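You operate a simulated robot arm through the tools that you are given. There is no shell and no other tool.

Carry out the task below with a simulated two-armed robot. There is one attempt and no reset: what you move stays moved.

Task
Fetch the blue spanner from the tools drawer, tighten all three bolts of the green trough and its thumb nut.
Fine: the bolts with that spanner; put it back, shut the drawer; the green spanner stays. Where these are worked on the way, their far stop is far enough and under half their travel is too little: tools drawer.
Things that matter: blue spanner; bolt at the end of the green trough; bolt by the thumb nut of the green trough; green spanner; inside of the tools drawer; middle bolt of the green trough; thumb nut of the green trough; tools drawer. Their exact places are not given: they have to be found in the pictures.

It is judged by the outcome, as a careful person would: the job done as asked, and still so three seconds after it is handed in. It fails if anything else is knocked over, pushed out of place, dropped, spilled or broken.

Robot
Two 6-joint arms with two-finger grippers on one trunk, on a base that moves. Base frame: it is fixed to the floor where the robot stands at the start and does not move with it; the origin is under the middle of the robot, x ahead of it, y to its left, z up. Readings come in mm, degrees, newtons and seconds.
The left shoulder is at the start at [30, 178, 863], the right one opposite. With the tool pointing down near the work surface each hand reaches from about 100 to 840 mm from the robot's upright axis, wherever it stands, measured 20 degrees to its own side. Places, roughly: blue spanner [0, -2250, 750]; bolt at the end of the green trough [-300, -2000, 900]; bolt by the thumb nut of the green trough [-100, -2100, 900]; green spanner [-250, -2250, 750]; inside of the tools drawer [-200, -2300, 700]; middle bolt of the green trough [-200, -2100, 900]; thumb nut of the green trough [0, -2200, 900]; tools drawer [-200, -2200, 700]. Payload 2.54 kg a hand.
The TCP of each hand is the grasp point between the finger pads, 30 mm short of the fingertips. In the tool frame z runs along the fingers and y along their closing line. The gripper opens to 116 mm; its body begins 95 mm behind the TCP.
Orientation is that of the tool frame in the base frame, as [roll, pitch, yaw] about the fixed x, y, z axes, in that order (R = Rz(yaw) Ry(pitch) Rx(roll)). With the fingers straight down and closing along the base's y, the tool's x points along the base's -x, its y along +y and its z along -z.

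Tools
- The arms move only by the tool arm_command. It takes "left_targets", "right_targets" or both (then of equal length, played together; a hand with none holds still); each is one flat list of numbers, 7 for each row, row after row: the shift along the base's x, y, z in mm, then the turn, a rotation vector about the base's x, y, z in degrees, then the opening in per cent of the stroke, from 0 (shut) to 100 (fully open). In form: [x, y, z, wx, wy, wz, claw, x, y, z, wx, wy, wz, claw, ...]. A call has 1 to 20 rows; each row shifts and turns the commanded pose from where the row before left it. A row lasts 0.2 s, in which the tool goes at most 50 mm and 8.6 degrees; a call with a longer step from one row to the next is refused whole, and so is a gripper value outside its range. A pose out of reach is approached as far as the arm can. The call stops where the force on the tool passes 40 N (or 10 N more than at its start, if that is more) or the arm is blocked; 0.2 s more then pass. Each finger travels about 153 mm/s and halts on what it meets, pressing with about 29 N; the grip force reading is that of the motor and also rises with nothing between the fingers. The clock runs only during rows and for 0.2 s after the last one: add rows that do not move to give the fingers time. It gives the time, the measured TCP pose, the force on the tool (base axes), the opening and the grip force at its end, in the units of the frame above (readings bear some noise), with the torque about the TCP (base axes, N m) and any sound that the robot's microphone picked up, and new pictures: "pictures" is both (left out), scene, wrist or none (wrist: the cameras of the hands that moved).
- Cameras (640 x 400 px; columns grow to the right, rows downward): "scene" is now at [49.3, -5.8, 1598]; the picture's right is [0.09, -1.00, 0.00], its down [-0.70, -0.07, -0.71] and it looks along [0.70, 0.07, -0.71] (base axes); focal length 248 px, centre (320, 200). "left" rides on the left gripper at [69, 15, -122] in its tool frame; the picture's right is [-0.21, 0.98, 0.00], its down [-0.83, -0.18, -0.53] and it looks along [-0.52, -0.11, 0.85] (tool axes); focal length 251 px, centre (320, 200). "right" rides on the right gripper at [69, -15, -122] in its tool frame; the picture's right is [0.21, 0.98, 0.00], its down [-0.83, 0.18, -0.53] and it looks along [-0.52, 0.11, 0.85] (tool axes); focal length 251 px, centre (320, 200).
- lift_body(by): moves the trunk up (or, below 0, down) by that many mm; the arms and the scene camera ride with it, the base frame stays. It gives what a move gives, with no picture.
- base_move(legs): drives the robot by 1 to 6 legs, each [ahead, left, turn to the left] in mm, mm and degrees, along the robot's own axes; the way and the turn of a leg run together, so that a leg with both is an arc; at most 1500 mm and 180 degrees a leg. The arms and the cameras ride along, it lands a little off, and it stops where it bumps. It gives what a move gives, and a new picture of the scene camera.
- pan_tilt(pan, tilt): turns the head with the scene camera to pan (to the left, within 143 degrees either way) and tilt (down, from -29 to 69), counted from straight ahead of the robot. It gives what a move gives, and a new picture of the scene camera.
- measure_at(camera, pixels): for up to 12 pixels [column, row] of the newest picture of that camera ("zoom" is the newest enlarged one), the place [x, y, z] in the base frame of the surface seen there, good to about 2 mm, but the place of the scene camera against the robot may be out by one fixed shift of up to 25 mm in any direction. The clock stands still meanwhile.
- zoom(camera, box): a new picture of the part [left, top, right, bottom] of that camera's present view, enlarged. The clock stands still meanwhile.
- close_job(): hands the job in; it is judged then, once.

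Unless the task says otherwise, let go and move clear before handing in.

The tools are called after "Request:" by a JSON object that holds its "api" and its "payload". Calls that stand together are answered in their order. arm_command: Moves the arms, as the interface text tells. Its arguments: {"type":"object","properties":{"left_targets":{"type":"array"},"right_targets":{"type":"array"},"pictures":{"type":"string","enum":["both","scene","wrist","none"]}},"required":[]} The other tools are called the same way: lift_body (by) moves the trunk up or down; base_move (legs) drives the base; pan_tilt (pan, tilt) turns the head that bears the scene camera; measure_at (camera, pixels) gives the place of the surface under pixels of a picture; zoom (camera, box) takes an enlarged picture of a part of a camera's view; close_job () hands the job in.

At the start:

```text
clock: 0.0
left_position: [532.8, 236.6, 1003.6]
left_ee_rot: [180.0, -0.1, -180.0]
left_wrist_force: [0.1, -0.5, -1.1]
left_moment: [0.03, 0.04, 0.01]
left_gripper_width: 116.1
left_finger_force: 0.0
right_position: [570.0, -194.2, 996.1]
right_ee_rot: [180.0, 0.0, 180.0]
right_wrist_force: [0.1, 0.1, 0.0]
right_moment: [0.01, -0.01, 0.02]
right_gripper_width: 116.0
right_finger_force: 0.0
trunk travel left (down, up): [-75.0, 465.0]
robot x, y, heading: [-2.9, -2.4, 0.3]
head pan, tilt (commanded): [5.4, 45.1]
```

scene: 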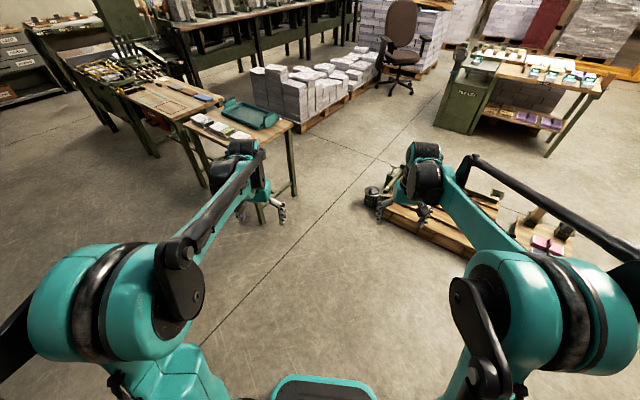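
right: 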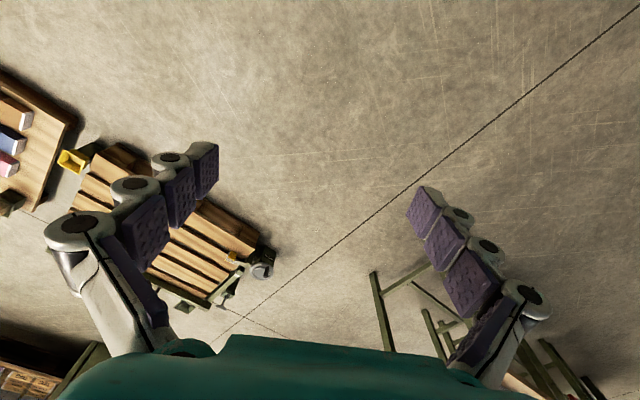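
left: 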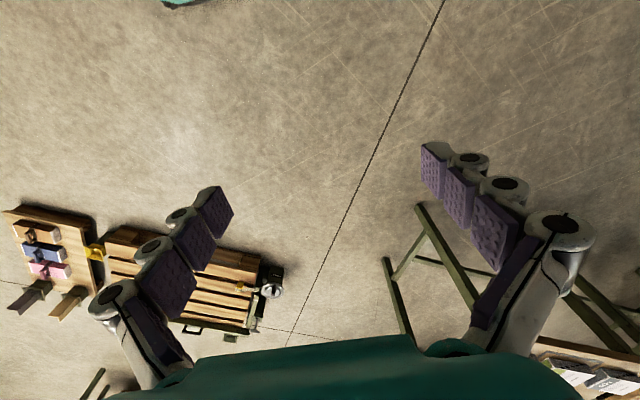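

The scene picture shows benches ahead, but the tools drawer and green trough should be about 2.2 m to my right. I'll turn the head to the right to look there.

Request:
{"api": "pan_tilt", "payload": {"pan": -95, "tilt": 25}}

```text
clock: 1.8
left_position: [533.2, 236.4, 1002.3]
left_ee_rot: [-180.0, 0.0, -180.0]
left_wrist_force: [0.8, 0.0, -0.1]
left_moment: [-0.02, 0.01, 0.02]
left_gripper_width: 116.0
left_finger_force: 0.1
right_position: [567.5, -192.5, 996.4]
right_ee_rot: [-180.0, 0.0, -179.9]
right_wrist_force: [-0.1, 0.0, -0.5]
right_moment: [-0.01, 0.02, -0.02]
right_gripper_width: 116.1
right_finger_force: 0.1
trunk travel left (down, up): [-75.0, 465.0]
robot x, y, heading: [-0.5, 4.6, 0.0]
head pan, tilt (commanded): [-95.0, 25.0]
```

scene: 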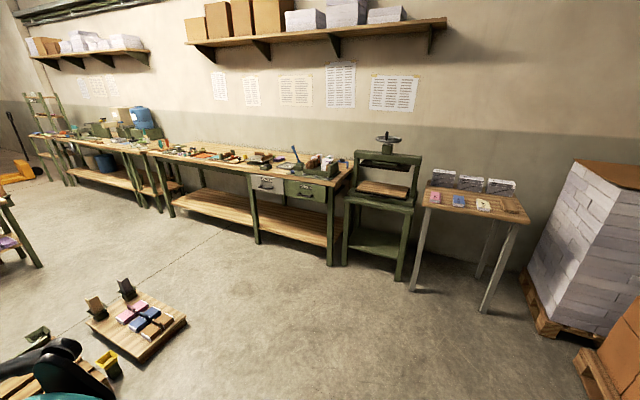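

Request:
{"api": "zoom", "payload": {"camera": "scene", "box": [200, 130, 360, 230]}}

Request:
{"api": "measure_at", "payload": {"camera": "scene", "pixels": [[268, 186], [306, 191], [257, 160], [320, 163], [297, 155], [330, 262], [257, 242], [140, 340], [185, 320], [108, 375], [400, 278], [412, 290]]}}

```text
4.00 times, centred on (280, 180) of scene
```

zoom: 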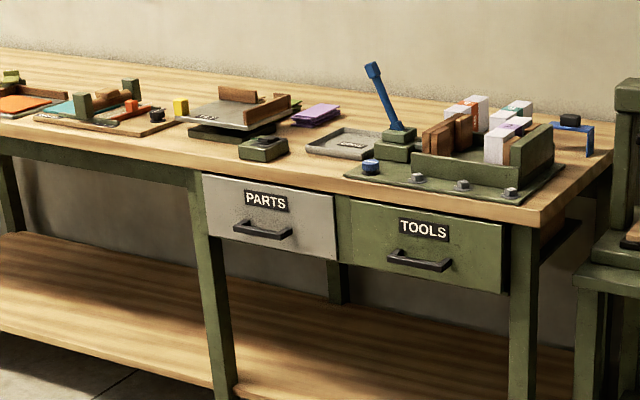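

```text
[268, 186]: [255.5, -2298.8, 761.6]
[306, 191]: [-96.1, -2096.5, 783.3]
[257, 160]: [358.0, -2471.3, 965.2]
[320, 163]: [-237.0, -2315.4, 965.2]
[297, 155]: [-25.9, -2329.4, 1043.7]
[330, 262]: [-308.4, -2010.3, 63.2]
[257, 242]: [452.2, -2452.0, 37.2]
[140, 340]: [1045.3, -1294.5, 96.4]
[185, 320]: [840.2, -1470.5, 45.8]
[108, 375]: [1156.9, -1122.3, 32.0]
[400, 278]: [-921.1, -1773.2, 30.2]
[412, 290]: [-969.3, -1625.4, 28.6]
```

The zoom shows the TOOLS drawer with its handle at about (420,262) and the green trough above it. Its blue thumb nut is at (370,167) and three bolts are at (418,178), (462,185) and (510,192). I'll measure these before driving.

Request:
{"api": "measure_at", "payload": {"camera": "zoom", "pixels": [[370, 165], [418, 178], [462, 185], [510, 192], [420, 264], [350, 205], [500, 240], [540, 225], [345, 178], [400, 140], [372, 70], [600, 250]]}}

Request:
{"api": "pan_tilt", "payload": {"pan": -95, "tilt": 55}}

```text
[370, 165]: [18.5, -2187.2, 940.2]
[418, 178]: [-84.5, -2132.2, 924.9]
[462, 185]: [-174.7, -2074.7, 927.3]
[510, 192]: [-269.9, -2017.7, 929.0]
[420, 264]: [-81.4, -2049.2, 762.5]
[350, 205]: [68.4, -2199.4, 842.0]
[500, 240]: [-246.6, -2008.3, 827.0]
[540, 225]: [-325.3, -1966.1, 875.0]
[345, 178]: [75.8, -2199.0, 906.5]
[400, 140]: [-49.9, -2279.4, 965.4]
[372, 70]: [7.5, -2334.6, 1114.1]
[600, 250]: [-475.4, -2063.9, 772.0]
```

```text
clock: 2.7
left_position: [532.9, 234.6, 1001.5]
left_ee_rot: [179.9, 0.0, -180.0]
left_wrist_force: [0.0, -1.1, 0.1]
left_moment: [-0.01, 0.02, 0.01]
left_gripper_width: 116.0
left_finger_force: 0.0
right_position: [569.4, -193.5, 997.4]
right_ee_rot: [-180.0, -0.1, 180.0]
right_wrist_force: [0.8, 0.1, -0.3]
right_moment: [0.02, -0.01, 0.0]
right_gripper_width: 116.2
right_finger_force: 0.1
trunk travel left (down, up): [-75.0, 465.0]
robot x, y, heading: [0.0, -3.5, 0.0]
head pan, tilt (commanded): [-95.0, 55.0]
```

scene: 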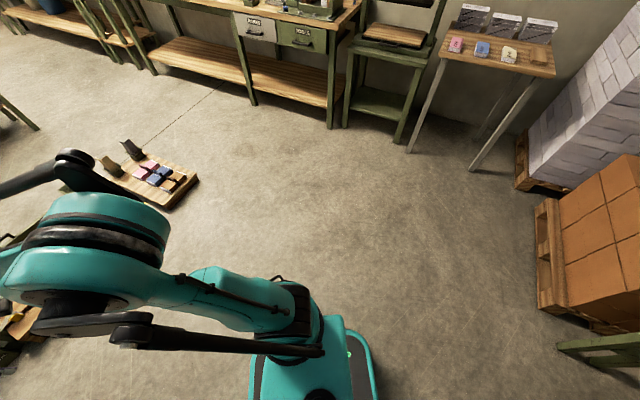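

The floor between me and the bench is clear, with the low pallet staying on the left, and the bench front faces along heading −120°. I'll lift the trunk for clearance, then turn right and drive part of the way.

Request:
{"api": "lift_body", "payload": {"by": 150}}

Request:
{"api": "base_move", "payload": {"legs": [[0, 0, -90], [1000, 300, 0]]}}

```text
clock: 4.5
left_position: [534.2, 236.0, 1151.2]
left_ee_rot: [-180.0, 0.0, -180.0]
left_wrist_force: [0.0, 0.3, 1.0]
left_moment: [-0.01, -0.01, -0.02]
left_gripper_width: 116.0
left_finger_force: 0.1
right_position: [569.8, -192.5, 1146.9]
right_ee_rot: [180.0, 0.1, -180.0]
right_wrist_force: [-0.5, -0.1, -0.3]
right_moment: [-0.04, 0.0, -0.01]
right_gripper_width: 116.2
right_finger_force: 0.0
trunk travel left (down, up): [-225.0, 315.0]
robot x, y, heading: [-2.5, 2.3, -0.2]
head pan, tilt (commanded): [-95.0, 55.0]
```

```text
clock: 13.7
left_position: [541.0, -1525.1, 1153.0]
left_ee_rot: [-180.0, 0.1, 90.6]
left_wrist_force: [0.7, 0.4, 0.2]
left_moment: [0.02, 0.0, -0.01]
left_gripper_width: 115.8
left_finger_force: 0.0
right_position: [112.5, -1566.4, 1147.1]
right_ee_rot: [-180.0, 0.0, 90.6]
right_wrist_force: [0.4, 0.3, -1.3]
right_moment: [0.01, 0.0, -0.02]
right_gripper_width: 116.1
right_finger_force: 0.1
trunk travel left (down, up): [-225.0, 315.0]
robot x, y, heading: [298.5, -996.7, -89.1]
head pan, tilt (commanded): [-95.0, 55.0]
```

scene: 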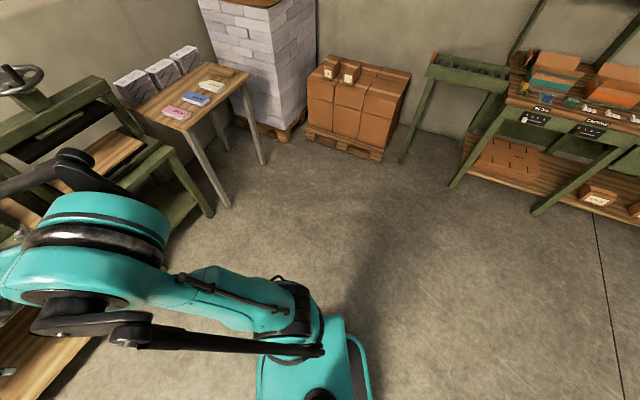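

I'm at (298, −997) facing −89°. Next I turn to face the bench square on, slide left, stop short, and look straight ahead.

Request:
{"api": "base_move", "payload": {"legs": [[0, 0, -31], [250, 258, 0]]}}

Request:
{"api": "pan_tilt", "payload": {"pan": 0, "tilt": 45}}

```text
clock: 17.5
left_position: [331.6, -1921.3, 1151.9]
left_ee_rot: [180.0, 0.1, 59.7]
left_wrist_force: [-0.2, -0.6, 0.3]
left_moment: [0.03, 0.01, 0.0]
left_gripper_width: 116.0
left_finger_force: 0.1
right_position: [-56.5, -1736.3, 1146.8]
right_ee_rot: [180.0, 0.1, 59.7]
right_wrist_force: [-0.3, -0.4, -0.4]
right_moment: [0.03, 0.03, -0.01]
right_gripper_width: 116.0
right_finger_force: 0.1
trunk travel left (down, up): [-225.0, 315.0]
robot x, y, heading: [396.8, -1340.7, -120.2]
head pan, tilt (commanded): [-95.0, 55.0]
```

scene: 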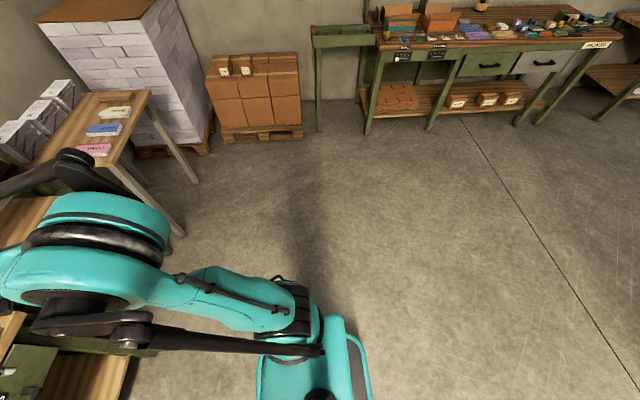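

```text
clock: 19.2
left_position: [330.7, -1921.8, 1152.6]
left_ee_rot: [180.0, 0.1, 59.7]
left_wrist_force: [-1.0, 0.2, 0.5]
left_moment: [-0.04, 0.03, -0.02]
left_gripper_width: 116.2
left_finger_force: 0.0
right_position: [-56.8, -1735.1, 1146.3]
right_ee_rot: [180.0, 0.0, 59.7]
right_wrist_force: [-0.4, 0.5, 0.3]
right_moment: [0.03, 0.0, -0.04]
right_gripper_width: 115.9
right_finger_force: 0.1
trunk travel left (down, up): [-225.0, 315.0]
robot x, y, heading: [399.3, -1343.2, -120.1]
head pan, tilt (commanded): [0.0, 45.0]
```

scene: 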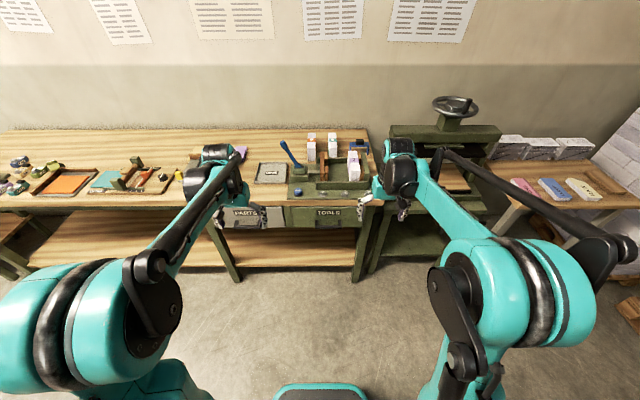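

Request:
{"api": "zoom", "payload": {"camera": "scene", "box": [240, 110, 400, 210]}}

Request:
{"api": "zoom", "payload": {"camera": "scene", "box": [260, 160, 380, 235]}}

Request:
{"api": "measure_at", "payload": {"camera": "scene", "pixels": [[297, 191], [328, 220], [246, 223], [352, 208], [290, 208], [377, 176]]}}

```text
4.00 times, centred on (320, 160) of scene
```

zoom: 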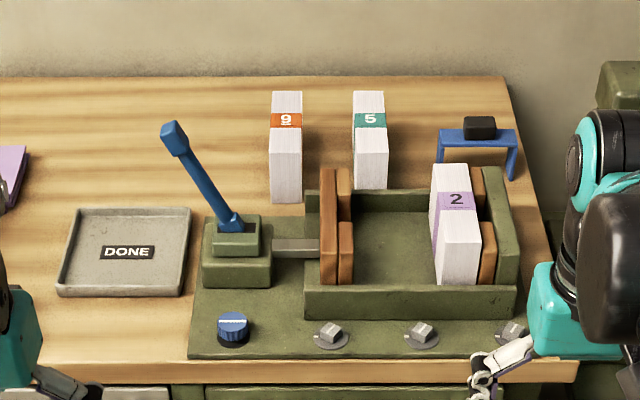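

```text
5.33 times, centred on (320, 198) of scene
```

zoom: 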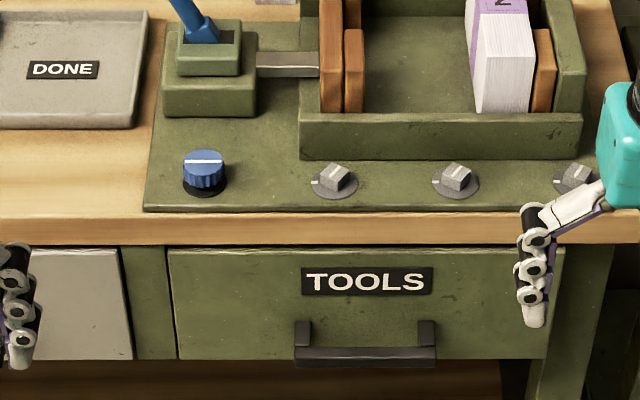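

```text
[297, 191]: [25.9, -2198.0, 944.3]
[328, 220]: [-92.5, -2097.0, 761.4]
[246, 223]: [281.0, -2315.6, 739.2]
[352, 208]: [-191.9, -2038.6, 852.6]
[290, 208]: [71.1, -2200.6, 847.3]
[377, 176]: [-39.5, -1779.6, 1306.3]
```

The view is clear: the trough's nut is at zoom pixel (204,170), the bolts at (335,178), (457,178) and (575,178), and the TOOLS handle at (365,350). I'll drive the last 250 mm ahead.

Request:
{"api": "base_move", "payload": {"legs": [[250, 0, 0]]}}

Request:
{"api": "pan_tilt", "payload": {"pan": 0, "tilt": 60}}

```text
clock: 21.1
left_position: [202.6, -2140.6, 1151.0]
left_ee_rot: [180.0, -0.2, 59.8]
left_wrist_force: [-0.1, -0.2, -0.2]
left_moment: [0.01, -0.01, 0.01]
left_gripper_width: 116.1
left_finger_force: 0.0
right_position: [-184.8, -1954.1, 1146.8]
right_ee_rot: [180.0, -0.1, 59.7]
right_wrist_force: [-0.6, -0.4, -0.7]
right_moment: [0.01, -0.02, 0.02]
right_gripper_width: 115.9
right_finger_force: 0.2
trunk travel left (down, up): [-225.0, 315.0]
robot x, y, heading: [268.4, -1559.7, -120.3]
head pan, tilt (commanded): [0.0, 45.0]
```

scene: 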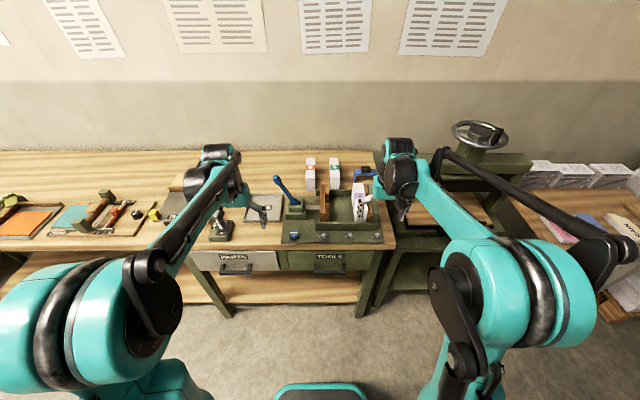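

```text
clock: 21.8
left_position: [203.4, -2139.2, 1153.2]
left_ee_rot: [180.0, 0.0, 59.7]
left_wrist_force: [0.5, -0.3, 0.0]
left_moment: [0.0, -0.02, 0.02]
left_gripper_width: 116.0
left_finger_force: 0.1
right_position: [-184.7, -1954.5, 1146.8]
right_ee_rot: [-180.0, 0.0, 59.7]
right_wrist_force: [0.4, -0.2, -1.9]
right_moment: [-0.02, 0.0, -0.02]
right_gripper_width: 116.0
right_finger_force: 0.0
trunk travel left (down, up): [-225.0, 315.0]
robot x, y, heading: [272.3, -1559.2, -120.1]
head pan, tilt (commanded): [0.0, 60.0]
```

scene: 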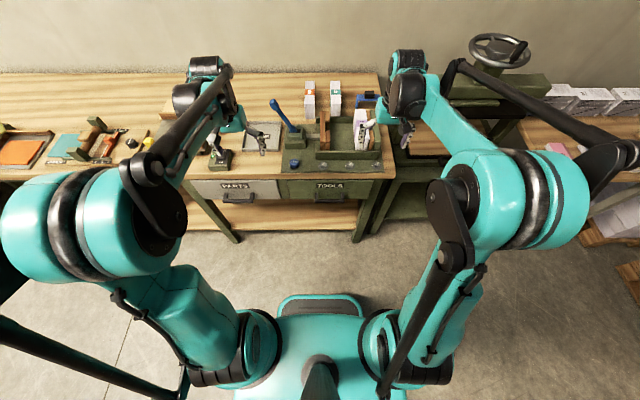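

I'm now about 600 mm from the drawer front. I'll take wrist pictures with a still row so I can cross-check the scene camera's shift.

Request:
{"api": "arm_command", "payload": {"right_targets": [0, 0, 0, 0, 0, 0, 100], "left_targets": [0, 0, 0, 0, 0, 0, 100], "pictures": "wrist"}}

Request:
{"api": "zoom", "payload": {"camera": "scene", "box": [260, 90, 400, 210]}}

```text
clock: 22.2
left_position: [202.4, -2138.8, 1154.3]
left_ee_rot: [180.0, 0.0, 59.7]
left_wrist_force: [-0.2, -0.1, 0.0]
left_moment: [0.03, 0.0, -0.04]
left_gripper_width: 115.9
left_finger_force: 0.1
right_position: [-184.1, -1954.7, 1147.6]
right_ee_rot: [-180.0, 0.0, 59.8]
right_wrist_force: [-0.1, 0.6, -0.9]
right_moment: [0.0, 0.02, 0.04]
right_gripper_width: 116.0
right_finger_force: 0.1
trunk travel left (down, up): [-225.0, 315.0]
robot x, y, heading: [269.6, -1559.8, -120.5]
head pan, tilt (commanded): [0.0, 60.0]
```

right: 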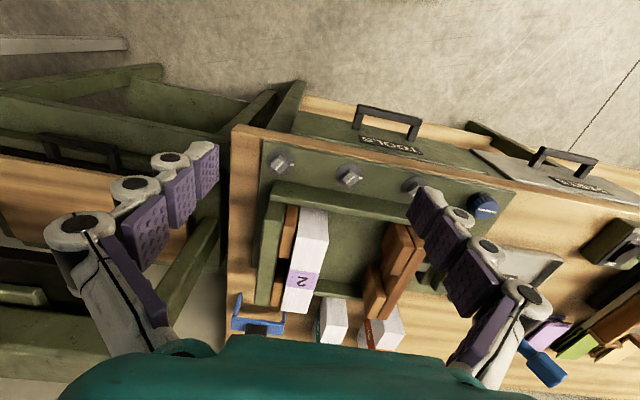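
left: 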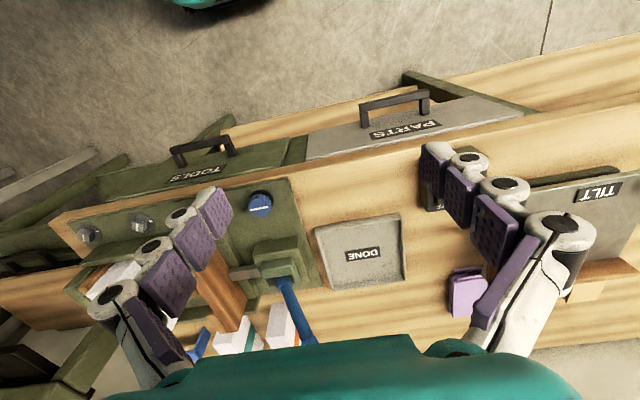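

```text
3.33 times, centred on (330, 150) of scene
```

zoom: 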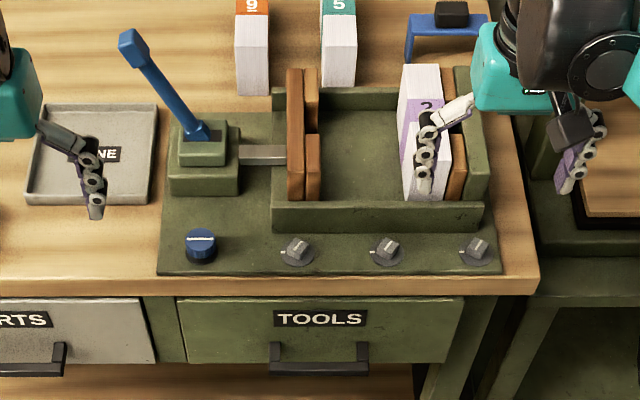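

The right wrist picture shows the bolts at (281,162), (348,177) and (413,190), the nut at (483,207) and the handle at (388,117). I'll measure the same points in all the cameras.

Request:
{"api": "measure_at", "payload": {"camera": "right", "pixels": [[281, 162], [349, 176], [483, 205], [388, 113], [360, 130], [413, 145], [260, 130], [300, 115], [470, 145], [232, 135]]}}

Request:
{"api": "measure_at", "payload": {"camera": "left", "pixels": [[259, 204], [89, 234], [140, 221], [203, 147], [395, 100]]}}

Request:
{"api": "measure_at", "payload": {"camera": "zoom", "pixels": [[202, 241], [301, 246], [388, 245], [479, 247], [318, 368], [178, 303], [463, 303], [320, 310], [318, 290]]}}

```text
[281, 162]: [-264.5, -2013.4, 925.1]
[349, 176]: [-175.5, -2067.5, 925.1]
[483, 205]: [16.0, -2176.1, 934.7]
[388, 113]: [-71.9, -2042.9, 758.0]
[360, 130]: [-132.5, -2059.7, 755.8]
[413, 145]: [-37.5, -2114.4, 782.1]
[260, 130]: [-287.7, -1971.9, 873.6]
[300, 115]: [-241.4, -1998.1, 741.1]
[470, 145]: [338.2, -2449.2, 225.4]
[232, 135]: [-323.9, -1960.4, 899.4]
```

```text
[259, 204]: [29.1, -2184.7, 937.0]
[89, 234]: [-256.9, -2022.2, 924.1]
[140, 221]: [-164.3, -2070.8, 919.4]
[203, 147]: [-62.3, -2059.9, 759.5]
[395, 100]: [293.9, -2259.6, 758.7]
```

```text
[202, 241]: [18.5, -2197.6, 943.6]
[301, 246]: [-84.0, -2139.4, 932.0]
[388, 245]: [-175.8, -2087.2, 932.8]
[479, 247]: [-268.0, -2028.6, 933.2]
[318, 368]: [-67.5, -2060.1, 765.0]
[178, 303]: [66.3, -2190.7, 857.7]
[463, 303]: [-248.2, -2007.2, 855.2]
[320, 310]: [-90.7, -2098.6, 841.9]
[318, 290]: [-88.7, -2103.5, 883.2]
```

The wrist and scene cameras differ by roughly (−4, −14, +7), so I'll trust the wrist. I'll zoom in on the bolts, nut and handle to see their shapes.

Request:
{"api": "zoom", "payload": {"camera": "right", "box": [250, 90, 410, 190]}}

Request:
{"api": "zoom", "payload": {"camera": "left", "box": [70, 120, 290, 260]}}

Request:
{"api": "zoom", "payload": {"camera": "scene", "box": [275, 150, 395, 210]}}

```text
4.00 times, centred on (330, 140) of right
```

zoom: 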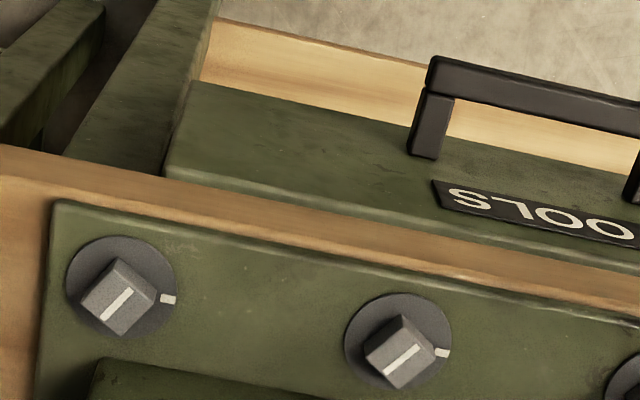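

```text
2.86 times, centred on (180, 190) of left
```

zoom: 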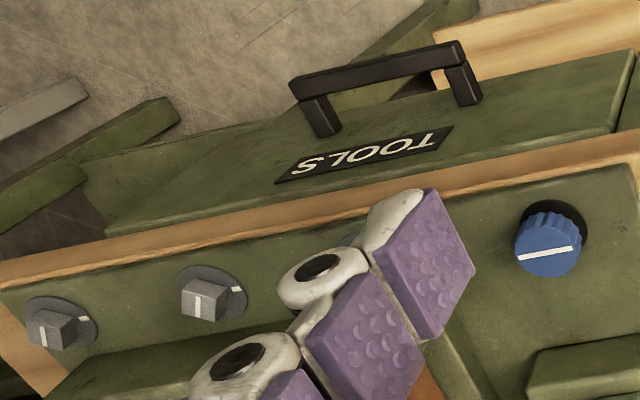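

```text
5.33 times, centred on (335, 180) of scene
```

zoom: 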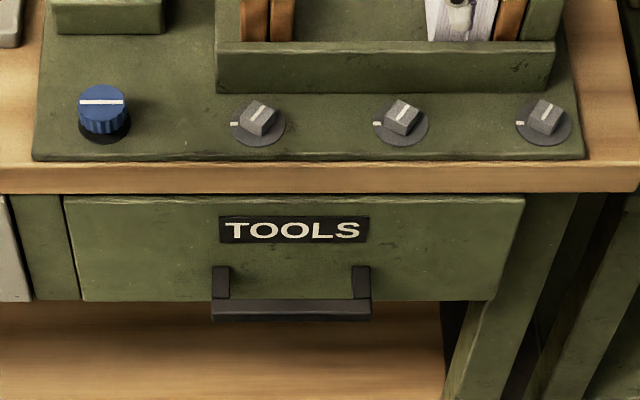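

The bolts have square heads with a white line, and each washer has a white mark at 9 o'clock, so each needs about 60° clockwise. I'll swing the right hand back and yaw it so the fingers close front to back for the drawer handle.

Request:
{"api": "arm_command", "payload": {"right_targets": [15.9, 1.3, -13.6, 0, 0, -8.2, 100, 15.9, 1.3, -13.6, 0, 0, -8.2, 100, 15.9, 1.3, -13.6, 0, 0, -8.2, 100, 15.9, 1.3, -13.6, 0, 0, -8.2, 100, 15.9, 1.3, -13.6, 0, 0, -8.2, 100, 15.9, 1.3, -13.6, 0, 0, -8.2, 100, 15.9, 1.3, -13.6, 0, 0, -8.2, 100, 15.9, 1.3, -13.6, 0, 0, -8.2, 100, 15.9, 1.3, -13.6, 0, 0, -8.2, 100, 15.9, 1.3, -13.6, 0, 0, -8.2, 100, 15.9, 1.3, -13.6, 0, 0, -8.2, 100]}}

```text
clock: 24.6
left_position: [204.0, -2140.6, 1152.9]
left_ee_rot: [180.0, 0.0, 59.7]
left_wrist_force: [0.5, -0.5, 0.9]
left_moment: [0.03, 0.05, -0.04]
left_gripper_width: 116.0
left_finger_force: 0.0
right_position: [-8.6, -1941.8, 997.5]
right_ee_rot: [-180.0, 0.0, -30.7]
right_wrist_force: [0.6, -1.1, -0.4]
right_moment: [0.01, 0.04, 0.01]
right_gripper_width: 115.5
right_finger_force: 0.1
trunk travel left (down, up): [-225.0, 315.0]
robot x, y, heading: [266.9, -1562.2, -120.2]
head pan, tilt (commanded): [0.0, 60.0]
```

scene: 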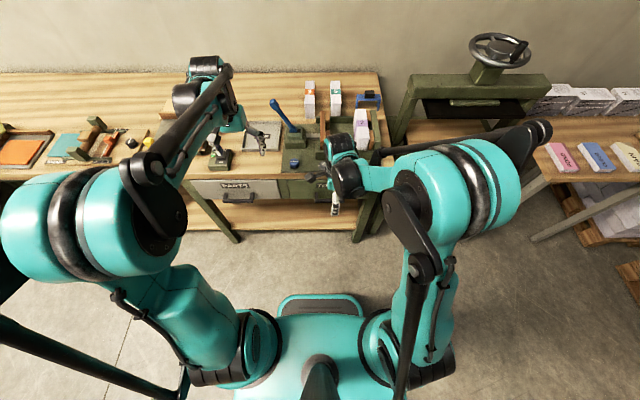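
right: 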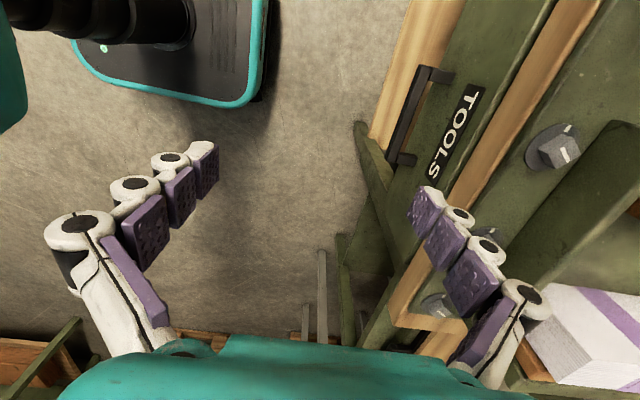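

The yaw went well, and the handle bar now shows from (425,70) to (398,160) in the right picture. I'll measure it before pitching the hand.

Request:
{"api": "measure_at", "payload": {"camera": "right", "pixels": [[423, 72], [410, 112], [396, 158], [440, 76], [412, 158], [470, 95], [455, 60], [420, 115]]}}

Request:
{"api": "zoom", "payload": {"camera": "right", "box": [360, 40, 520, 200]}}

```text
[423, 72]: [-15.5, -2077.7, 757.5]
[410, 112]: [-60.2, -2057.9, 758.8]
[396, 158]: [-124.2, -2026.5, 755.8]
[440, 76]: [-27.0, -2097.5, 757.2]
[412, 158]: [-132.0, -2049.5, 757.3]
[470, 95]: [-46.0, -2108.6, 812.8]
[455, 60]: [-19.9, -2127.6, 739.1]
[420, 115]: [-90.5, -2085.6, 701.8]
```

```text
2.50 times, centred on (440, 120) of right
```

zoom: 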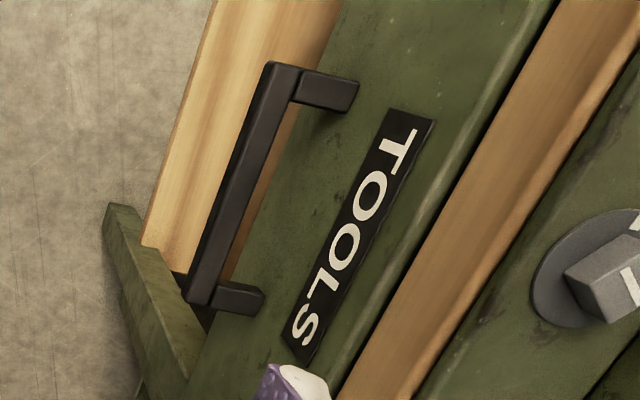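

The bar runs from (−15,−2078) to (−124,−2026) at about z 751, with a gap of around 30 mm to the drawer face. I'll pitch the hand to nearly horizontal facing the handle, stopping 110 mm short.

Request:
{"api": "arm_command", "payload": {"right_targets": [-0.6, -1.5, -23.7, -7.34, 4.28, 0, 100, -0.6, -1.5, -23.7, -7.34, 4.28, 0, 100, -0.6, -1.5, -23.7, -7.34, 4.28, 0, 100, -0.6, -1.5, -23.7, -7.34, 4.28, 0, 100, -0.6, -1.5, -23.7, -7.34, 4.28, 0, 100, -0.6, -1.5, -23.7, -7.34, 4.28, 0, 100, -0.6, -1.5, -23.7, -7.34, 4.28, 0, 100, -0.6, -1.5, -23.7, -7.34, 4.28, 0, 100, -0.6, -1.5, -23.7, -7.34, 4.28, 0, 100, -0.6, -1.5, -23.7, -7.34, 4.28, 0, 60]}}

```text
clock: 26.8
left_position: [203.0, -2141.7, 1151.6]
left_ee_rot: [-180.0, -0.1, 59.7]
left_wrist_force: [-0.1, 0.0, 0.6]
left_moment: [0.03, 0.02, 0.01]
left_gripper_width: 115.6
left_finger_force: 0.2
right_position: [-28.2, -2185.9, 1019.1]
right_ee_rot: [95.1, -0.3, -30.2]
right_wrist_force: [-0.6, -0.6, -0.1]
right_moment: [0.02, 0.04, -0.03]
right_gripper_width: 69.8
right_finger_force: 0.0
right hand out of reach, approached as far as the arm can: row 3, 4, 5, 6, 7, 8, 9, 10
trunk travel left (down, up): [-225.0, 315.0]
robot x, y, heading: [271.5, -1559.9, -120.1]
head pan, tilt (commanded): [0.0, 60.0]
```

scene: 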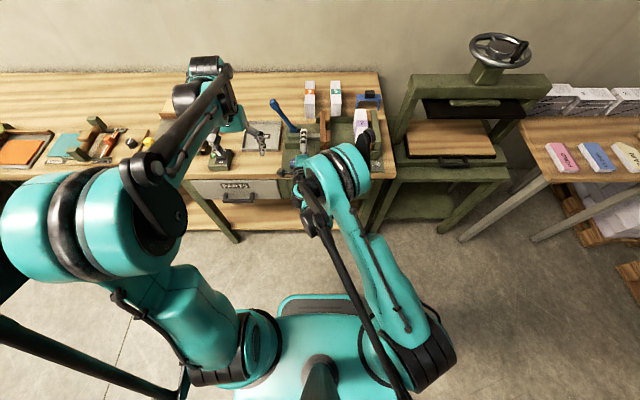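
right: 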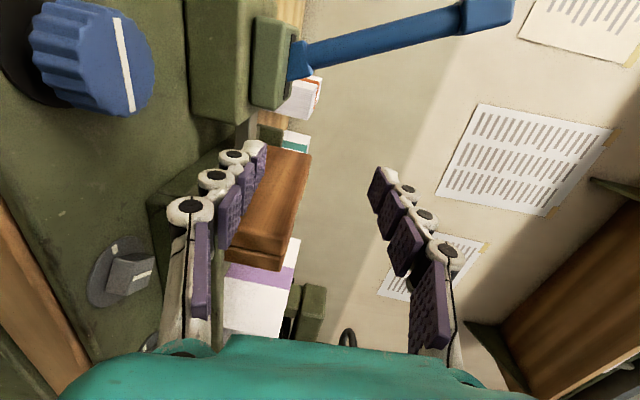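

The horizontal pose was too close in, so the arm drifted forward and the hand is now hovering over the trough at (−28,−2186,1019), touching nothing. I'll play the motion backwards to clear it.

Request:
{"api": "arm_command", "payload": {"right_targets": [0.6, 1.5, 23.7, 7.34, -4.28, 0, 60, 0.6, 1.5, 23.7, 7.34, -4.28, 0, 60, 0.6, 1.5, 23.7, 7.34, -4.28, 0, 60, 0.6, 1.5, 23.7, 7.34, -4.28, 0, 60, 0.6, 1.5, 23.7, 7.34, -4.28, 0, 60, 0.6, 1.5, 23.7, 7.34, -4.28, 0, 60, 0.6, 1.5, 23.7, 7.34, -4.28, 0, 60, 0.6, 1.5, 23.7, 7.34, -4.28, 0, 60, 0.6, 1.5, 23.7, 7.34, -4.28, 0, 60, 0.6, 1.5, 23.7, 7.34, -4.28, 0, 60]}}

```text
clock: 29.0
left_position: [202.3, -2141.6, 1151.5]
left_ee_rot: [179.9, -0.1, 59.7]
left_wrist_force: [0.2, 0.7, 0.4]
left_moment: [0.01, -0.01, -0.01]
left_gripper_width: 116.3
left_finger_force: 0.1
right_position: [-22.2, -2168.2, 1256.8]
right_ee_rot: [-179.9, 0.0, -30.5]
right_wrist_force: [0.2, -1.0, -0.6]
right_moment: [0.03, -0.03, 0.02]
right_gripper_width: 69.7
right_finger_force: 0.0
trunk travel left (down, up): [-225.0, 315.0]
robot x, y, heading: [269.5, -1562.1, -120.0]
head pan, tilt (commanded): [0.0, 60.0]
```

scene: 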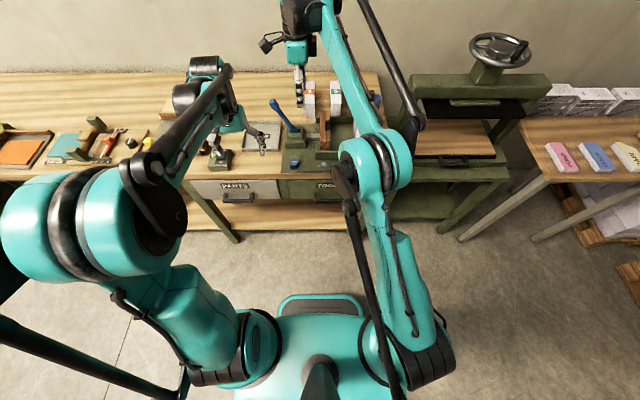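
right: 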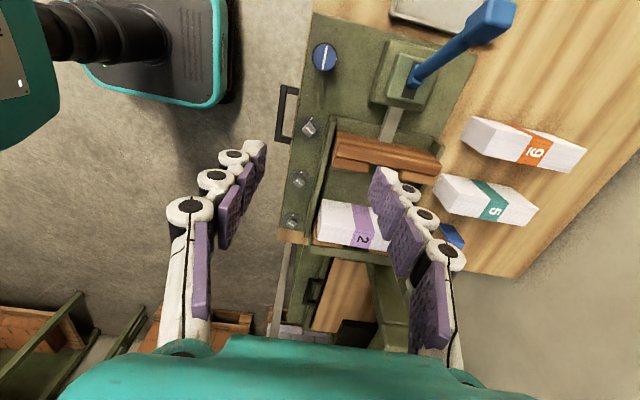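

The arm restarts from its measured pose, so the hand is now safely high over the bench at (−22,−2168,1257). From here the bolts show at (308,126), (300,180) and (291,220) and the nut at (324,57), so I'll zoom in.

Request:
{"api": "zoom", "payload": {"camera": "right", "box": [260, 30, 380, 240]}}

Request:
{"api": "measure_at", "payload": {"camera": "right", "pixels": [[324, 55], [309, 126], [300, 179], [291, 220], [284, 115]]}}

```text
1.90 times, centred on (320, 135) of right
```

zoom: 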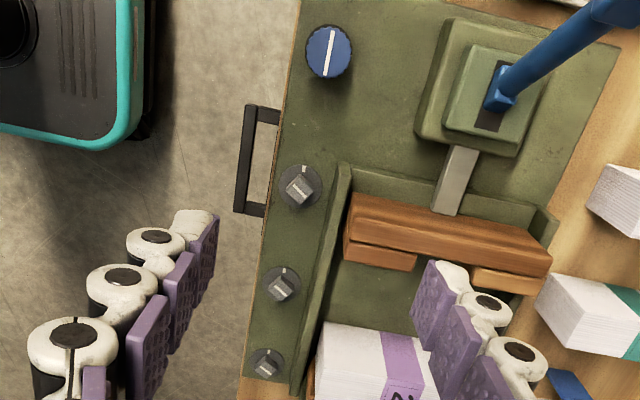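

```text
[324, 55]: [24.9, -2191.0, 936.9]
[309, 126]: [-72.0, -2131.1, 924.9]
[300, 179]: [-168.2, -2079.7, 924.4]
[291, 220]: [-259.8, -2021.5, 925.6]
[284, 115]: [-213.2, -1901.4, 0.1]
```

The bench view is clear. To grasp the handle with a level hand I need more distance, so I'll back the base 250 mm, clearing both hands off the bench, and then lower the trunk.

Request:
{"api": "base_move", "payload": {"legs": [[-250, 0, 0]]}}

Request:
{"api": "lift_body", "payload": {"by": -215}}

```text
clock: 30.9
left_position: [329.0, -1920.3, 1151.0]
left_ee_rot: [180.0, 0.1, 59.2]
left_wrist_force: [0.7, 0.5, 0.1]
left_moment: [-0.04, 0.0, -0.01]
left_gripper_width: 116.1
left_finger_force: 0.0
right_position: [103.5, -1945.6, 1258.4]
right_ee_rot: [-180.0, 0.0, -30.9]
right_wrist_force: [0.7, 0.4, -0.1]
right_moment: [-0.04, 0.05, 0.02]
right_gripper_width: 69.7
right_finger_force: 0.1
trunk travel left (down, up): [-225.0, 315.0]
robot x, y, heading: [399.2, -1344.2, -120.6]
head pan, tilt (commanded): [0.0, 60.0]
```

scene: 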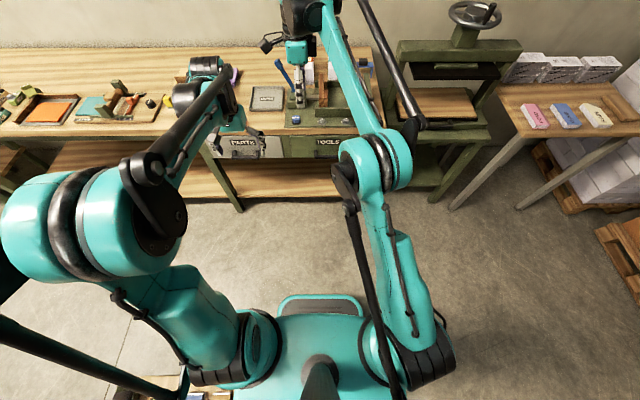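

```text
clock: 33.2
left_position: [329.1, -1920.6, 938.2]
left_ee_rot: [-179.9, 0.0, 59.3]
left_wrist_force: [-0.8, -0.6, 0.2]
left_moment: [0.0, 0.01, -0.02]
left_gripper_width: 115.8
left_finger_force: 0.1
right_position: [104.9, -1946.3, 1043.2]
right_ee_rot: [-179.9, 0.0, -30.8]
right_wrist_force: [0.1, -0.6, -0.4]
right_moment: [0.0, 0.04, 0.0]
right_gripper_width: 69.6
right_finger_force: 0.1
trunk travel left (down, up): [-10.0, 530.0]
robot x, y, heading: [399.0, -1345.5, -120.9]
head pan, tilt (commanded): [0.0, 60.0]
```

The trunk is down and the hand is clear of the bench at (105,−1946,1043). I'll pitch and descend toward the handle in two halves, watching reach.

Request:
{"api": "arm_command", "payload": {"right_targets": [-12, -1.1, -28.3, -7.35, 4.26, 0.1, 60, -12, -1.1, -28.3, -7.35, 4.26, 0.1, 60, -12, -1.1, -28.3, -7.35, 4.26, 0.1, 60, -12, -1.1, -28.3, -7.35, 4.26, 0.1, 60, -12, -1.1, -28.3, -7.35, 4.26, 0.1, 60], "pictures": "scene"}}

```text
clock: 34.4
left_position: [328.4, -1921.0, 937.0]
left_ee_rot: [180.0, -0.1, 59.3]
left_wrist_force: [-0.2, -0.4, -0.4]
left_moment: [0.03, 0.03, 0.03]
left_gripper_width: 116.2
left_finger_force: 0.1
right_position: [41.1, -1954.0, 900.1]
right_ee_rot: [137.5, -0.3, -30.2]
right_wrist_force: [0.4, 1.0, -0.2]
right_moment: [-0.02, 0.03, 0.0]
right_gripper_width: 69.8
right_finger_force: 0.1
trunk travel left (down, up): [-10.0, 530.0]
robot x, y, heading: [398.2, -1339.8, -120.6]
head pan, tilt (commanded): [0.0, 60.0]
```

scene: 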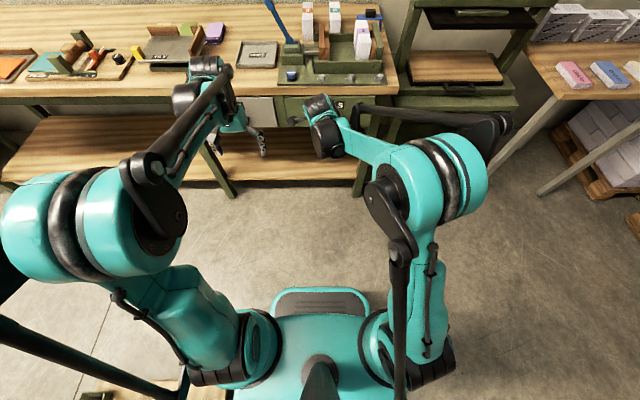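

All rows were in reach and the hand is now pitched about 43°. I'll continue the second half to level in front of the handle.

Request:
{"api": "arm_command", "payload": {"right_targets": [-11.5, -0.8, -28, -7.35, 4.26, 0, 60, -11.5, -0.8, -28, -7.35, 4.26, 0, 60, -11.5, -0.8, -28, -7.35, 4.26, 0, 60, -11.5, -0.8, -28, -7.35, 4.26, 0, 60, -11.5, -0.8, -28, -7.35, 4.26, 0, 60]}}

```text
clock: 35.6
left_position: [328.8, -1921.3, 937.3]
left_ee_rot: [180.0, 0.1, 59.3]
left_wrist_force: [-0.3, 0.4, 0.0]
left_moment: [0.03, -0.03, -0.01]
left_gripper_width: 115.8
left_finger_force: 0.0
right_position: [-16.9, -1969.1, 768.0]
right_ee_rot: [95.1, -0.4, -29.9]
right_wrist_force: [-0.7, -0.1, 0.4]
right_moment: [-0.03, 0.0, 0.01]
right_gripper_width: 69.5
right_finger_force: 0.1
right hand out of reach, approached as far as the arm can: row 5
trunk travel left (down, up): [-10.0, 530.0]
robot x, y, heading: [399.5, -1340.3, -120.7]
head pan, tilt (commanded): [0.0, 60.0]
```

scene: 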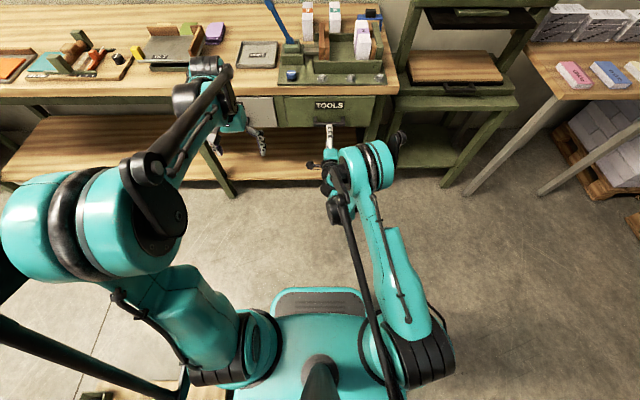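
right: 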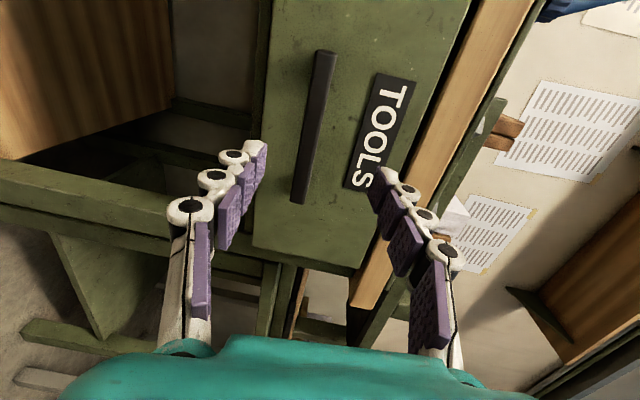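

The hand is level in front of the handle, with the bar from (324,55) to (300,200) lying between the fingers. I'll measure the bar from here.

Request:
{"api": "measure_at", "payload": {"camera": "right", "pixels": [[323, 60], [313, 125], [302, 190], [345, 125], [300, 130]]}}

Request:
{"api": "zoom", "payload": {"camera": "right", "box": [220, 20, 460, 240]}}

```text
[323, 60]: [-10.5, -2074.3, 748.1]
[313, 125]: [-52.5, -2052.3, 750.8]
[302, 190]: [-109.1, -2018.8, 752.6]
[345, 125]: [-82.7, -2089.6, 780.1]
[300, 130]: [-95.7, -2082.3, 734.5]
```

```text
1.82 times, centred on (340, 130) of right
```

zoom: 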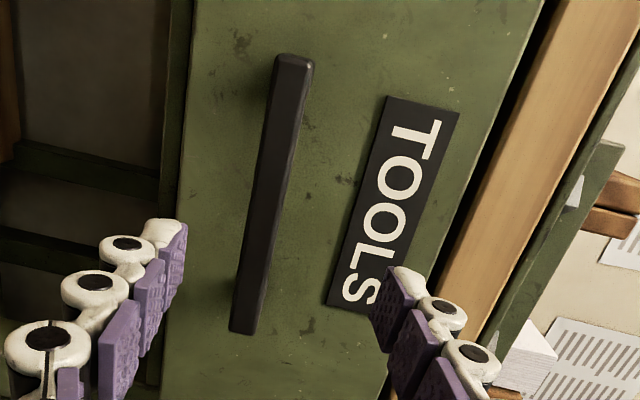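

The bar centre is at about (−60,−2046,750) and the drawer face is around 45 mm behind its front. I'll advance along the approach until the bar sits between the pads, then check.

Request:
{"api": "arm_command", "payload": {"right_targets": [-11, -19.5, -5, 0, 0, 0, 60, -11, -19.5, -5, 0, 0, 0, 60, -11, -19.5, -5, 0, 0, 0, 60, -10, -19, -4, 0, 0, 0, 60, 0, 0, 0, 0, 0, 0, 60]}}

```text
clock: 36.8
left_position: [328.7, -1920.8, 938.1]
left_ee_rot: [-179.9, 0.0, 59.3]
left_wrist_force: [-0.2, 0.2, 0.2]
left_moment: [-0.07, -0.01, 0.01]
left_gripper_width: 116.2
left_finger_force: 0.0
right_position: [-60.4, -2045.7, 748.9]
right_ee_rot: [95.1, -0.4, -29.9]
right_wrist_force: [0.2, 0.7, 0.7]
right_moment: [-0.01, 0.01, -0.02]
right_gripper_width: 69.6
right_finger_force: 0.2
trunk travel left (down, up): [-10.0, 530.0]
robot x, y, heading: [397.1, -1337.8, -120.8]
head pan, tilt (commanded): [0.0, 60.0]
```

scene: 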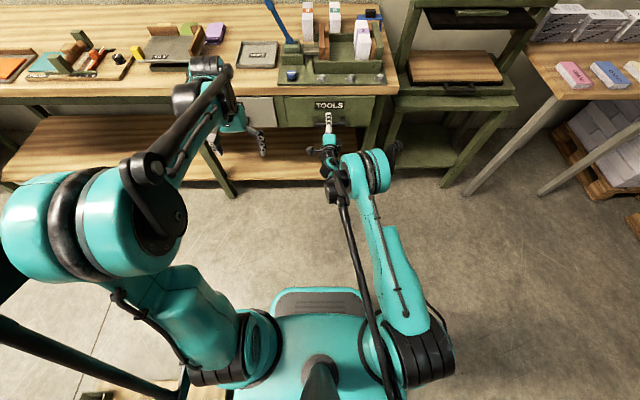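
right: 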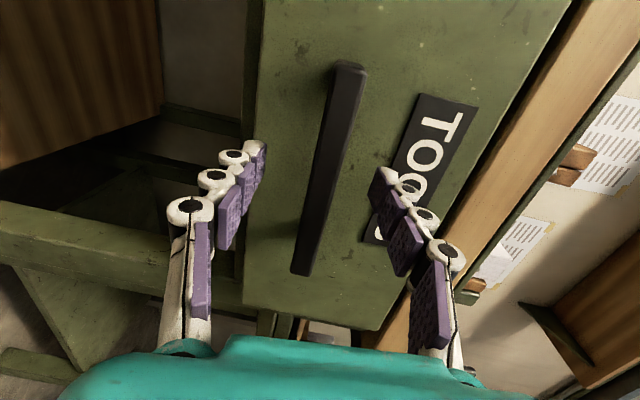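

The bar at (328,170) is now between the pads with no contact force. I'll close the gripper on it.

Request:
{"api": "arm_command", "payload": {"right_targets": [0, 0, 0, 0, 0, 0, 5, 0, 0, 0, 0, 0, 0, 5, 0, 0, 0, 0, 0, 0, 5, 0, 0, 0, 0, 0, 0, 5], "pictures": "wrist"}}

```text
clock: 37.8
left_position: [329.7, -1919.9, 938.2]
left_ee_rot: [180.0, 0.1, 59.3]
left_wrist_force: [0.3, 0.2, 0.1]
left_moment: [0.0, 0.01, 0.02]
left_gripper_width: 116.2
left_finger_force: 0.1
right_position: [-60.6, -2046.1, 750.4]
right_ee_rot: [95.0, -0.3, -29.9]
right_wrist_force: [-1.6, -0.4, 14.2]
right_moment: [-0.16, 0.88, 0.21]
right_gripper_width: 15.5
right_finger_force: 41.4
trunk travel left (down, up): [-10.0, 530.0]
robot x, y, heading: [397.6, -1341.5, -120.7]
head pan, tilt (commanded): [0.0, 60.0]
```

right: 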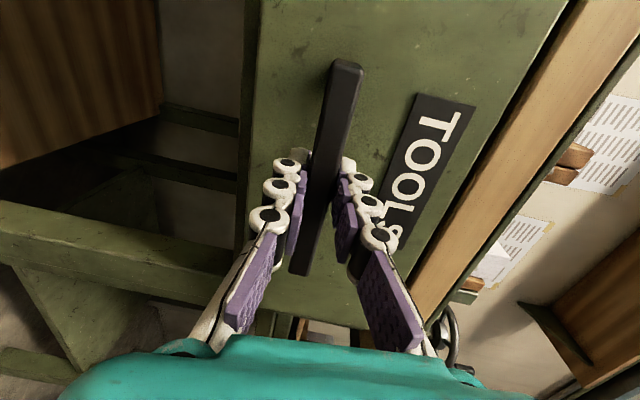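

The grip is solid at 15.5 mm wide on the bar. I'll draw the drawer out by driving the base straight back, 120 mm first.

Request:
{"api": "base_move", "payload": {"legs": [[-120, 0, 0]]}}

```text
clock: 38.5
left_position: [331.9, -1916.1, 936.6]
left_ee_rot: [179.9, -0.1, 59.2]
left_wrist_force: [-0.8, 0.2, 0.7]
left_moment: [0.02, 0.01, 0.0]
left_gripper_width: 116.2
left_finger_force: 0.0
right_position: [-57.8, -2041.5, 749.9]
right_ee_rot: [95.1, -0.1, -29.9]
right_wrist_force: [0.5, 1.2, -1.4]
right_moment: [-0.1, 0.6, -0.05]
right_gripper_width: 15.5
right_finger_force: 41.7
trunk travel left (down, up): [-10.0, 530.0]
robot x, y, heading: [403.4, -1337.3, -120.6]
head pan, tilt (commanded): [0.0, 60.0]
stopped in leg 1: the force on the tool passed its limit at 42 N (the readings are from after the stop); the commanded pose is now the measured one
```

scene: 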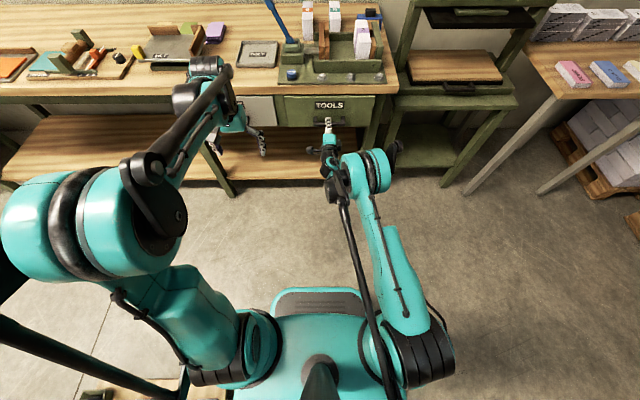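

The base's jerk tripped the 40 N limit after only 5 mm. I'll pull gently with the arm instead, 8 mm per row.

Request:
{"api": "arm_command", "payload": {"right_targets": [2, 3.5, 0, 0, 0, 0, 5, 4, 6.9, 0, 0, 0, 0, 5, 4, 6.9, 0, 0, 0, 0, 5, 4, 6.9, 0, 0, 0, 0, 5, 4, 6.9, 0, 0, 0, 0, 5, 4, 6.9, 0, 0, 0, 0, 5, 4, 6.9, 0, 0, 0, 0, 5, 4, 6.9, 0, 0, 0, 0, 5]}}

```text
clock: 40.3
left_position: [331.8, -1915.7, 938.9]
left_ee_rot: [180.0, -0.1, 59.3]
left_wrist_force: [0.2, -0.5, -0.2]
left_moment: [0.01, 0.01, 0.0]
left_gripper_width: 116.0
left_finger_force: 0.1
right_position: [-29.2, -1990.7, 750.1]
right_ee_rot: [95.1, -0.2, -29.8]
right_wrist_force: [-0.8, -0.2, -1.3]
right_moment: [-0.1, 0.65, -0.26]
right_gripper_width: 15.4
right_finger_force: 41.6
trunk travel left (down, up): [-10.0, 530.0]
robot x, y, heading: [401.9, -1337.5, -120.9]
head pan, tilt (commanded): [0.0, 60.0]
```

scene: 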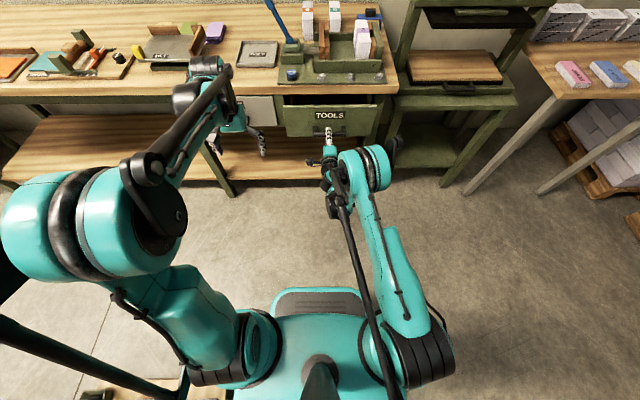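
right: 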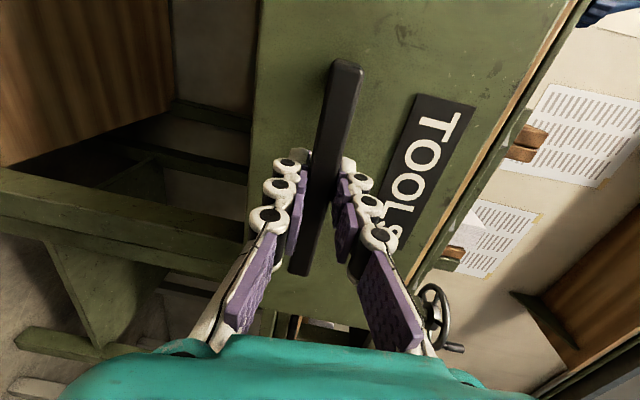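

The drawer slides easily and has come out about 58 mm. I'll keep pulling with the arm toward its limit.

Request:
{"api": "arm_command", "payload": {"right_targets": [4, 6.9, 0, 0, 0, 0, 5, 4, 6.9, 0, 0, 0, 0, 5, 4, 6.9, 0, 0, 0, 0, 5, 4, 6.9, 0, 0, 0, 0, 5, 4, 6.9, 0, 0, 0, 0, 5], "pictures": "none"}}

Request:
{"api": "base_move", "payload": {"legs": [[-60, 0, 0]]}}

```text
clock: 41.5
left_position: [330.6, -1918.3, 937.1]
left_ee_rot: [-180.0, -0.1, 59.3]
left_wrist_force: [0.0, 1.2, -0.4]
left_moment: [0.0, -0.02, -0.04]
left_gripper_width: 116.2
left_finger_force: 0.0
right_position: [-16.2, -1970.1, 750.7]
right_ee_rot: [95.4, -0.3, -30.3]
right_wrist_force: [0.7, 0.5, -30.5]
right_moment: [0.08, 0.44, -0.37]
right_gripper_width: 15.7
right_finger_force: 42.0
right hand out of reach, approached as far as the arm can: row 4, 5
trunk travel left (down, up): [-10.0, 530.0]
robot x, y, heading: [404.7, -1334.6, -120.6]
head pan, tilt (commanded): [0.0, 60.0]
stopped in row 5 (right hand): the force on the tool passed its limit at 44 N (the readings are from after the stop); the commanded pose is now the measured one
```

```text
clock: 42.4
left_position: [351.4, -1881.2, 937.1]
left_ee_rot: [-179.9, 0.0, 59.3]
left_wrist_force: [0.4, -0.5, -0.2]
left_moment: [0.03, 0.02, -0.02]
left_gripper_width: 116.1
left_finger_force: 0.0
right_position: [4.7, -1933.8, 750.3]
right_ee_rot: [95.5, -0.3, -30.5]
right_wrist_force: [0.4, 1.4, -18.8]
right_moment: [0.02, 0.53, 0.33]
right_gripper_width: 15.7
right_finger_force: 41.3
trunk travel left (down, up): [-10.0, 530.0]
robot x, y, heading: [422.3, -1301.5, -120.6]
head pan, tilt (commanded): [0.0, 60.0]
stopped in leg 1: the force on the tool passed its limit at 44 N (the readings are from after the stop); the commanded pose is now the measured one
```

scene: 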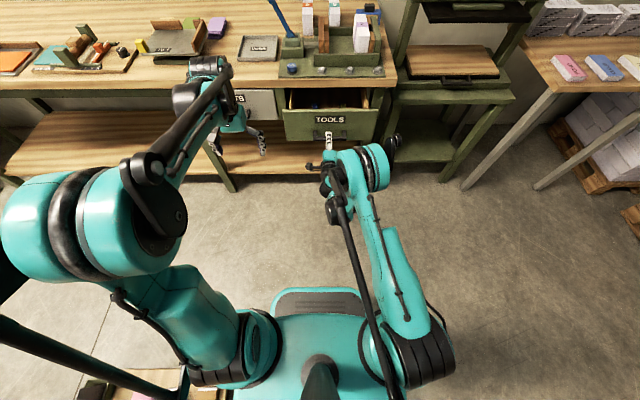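

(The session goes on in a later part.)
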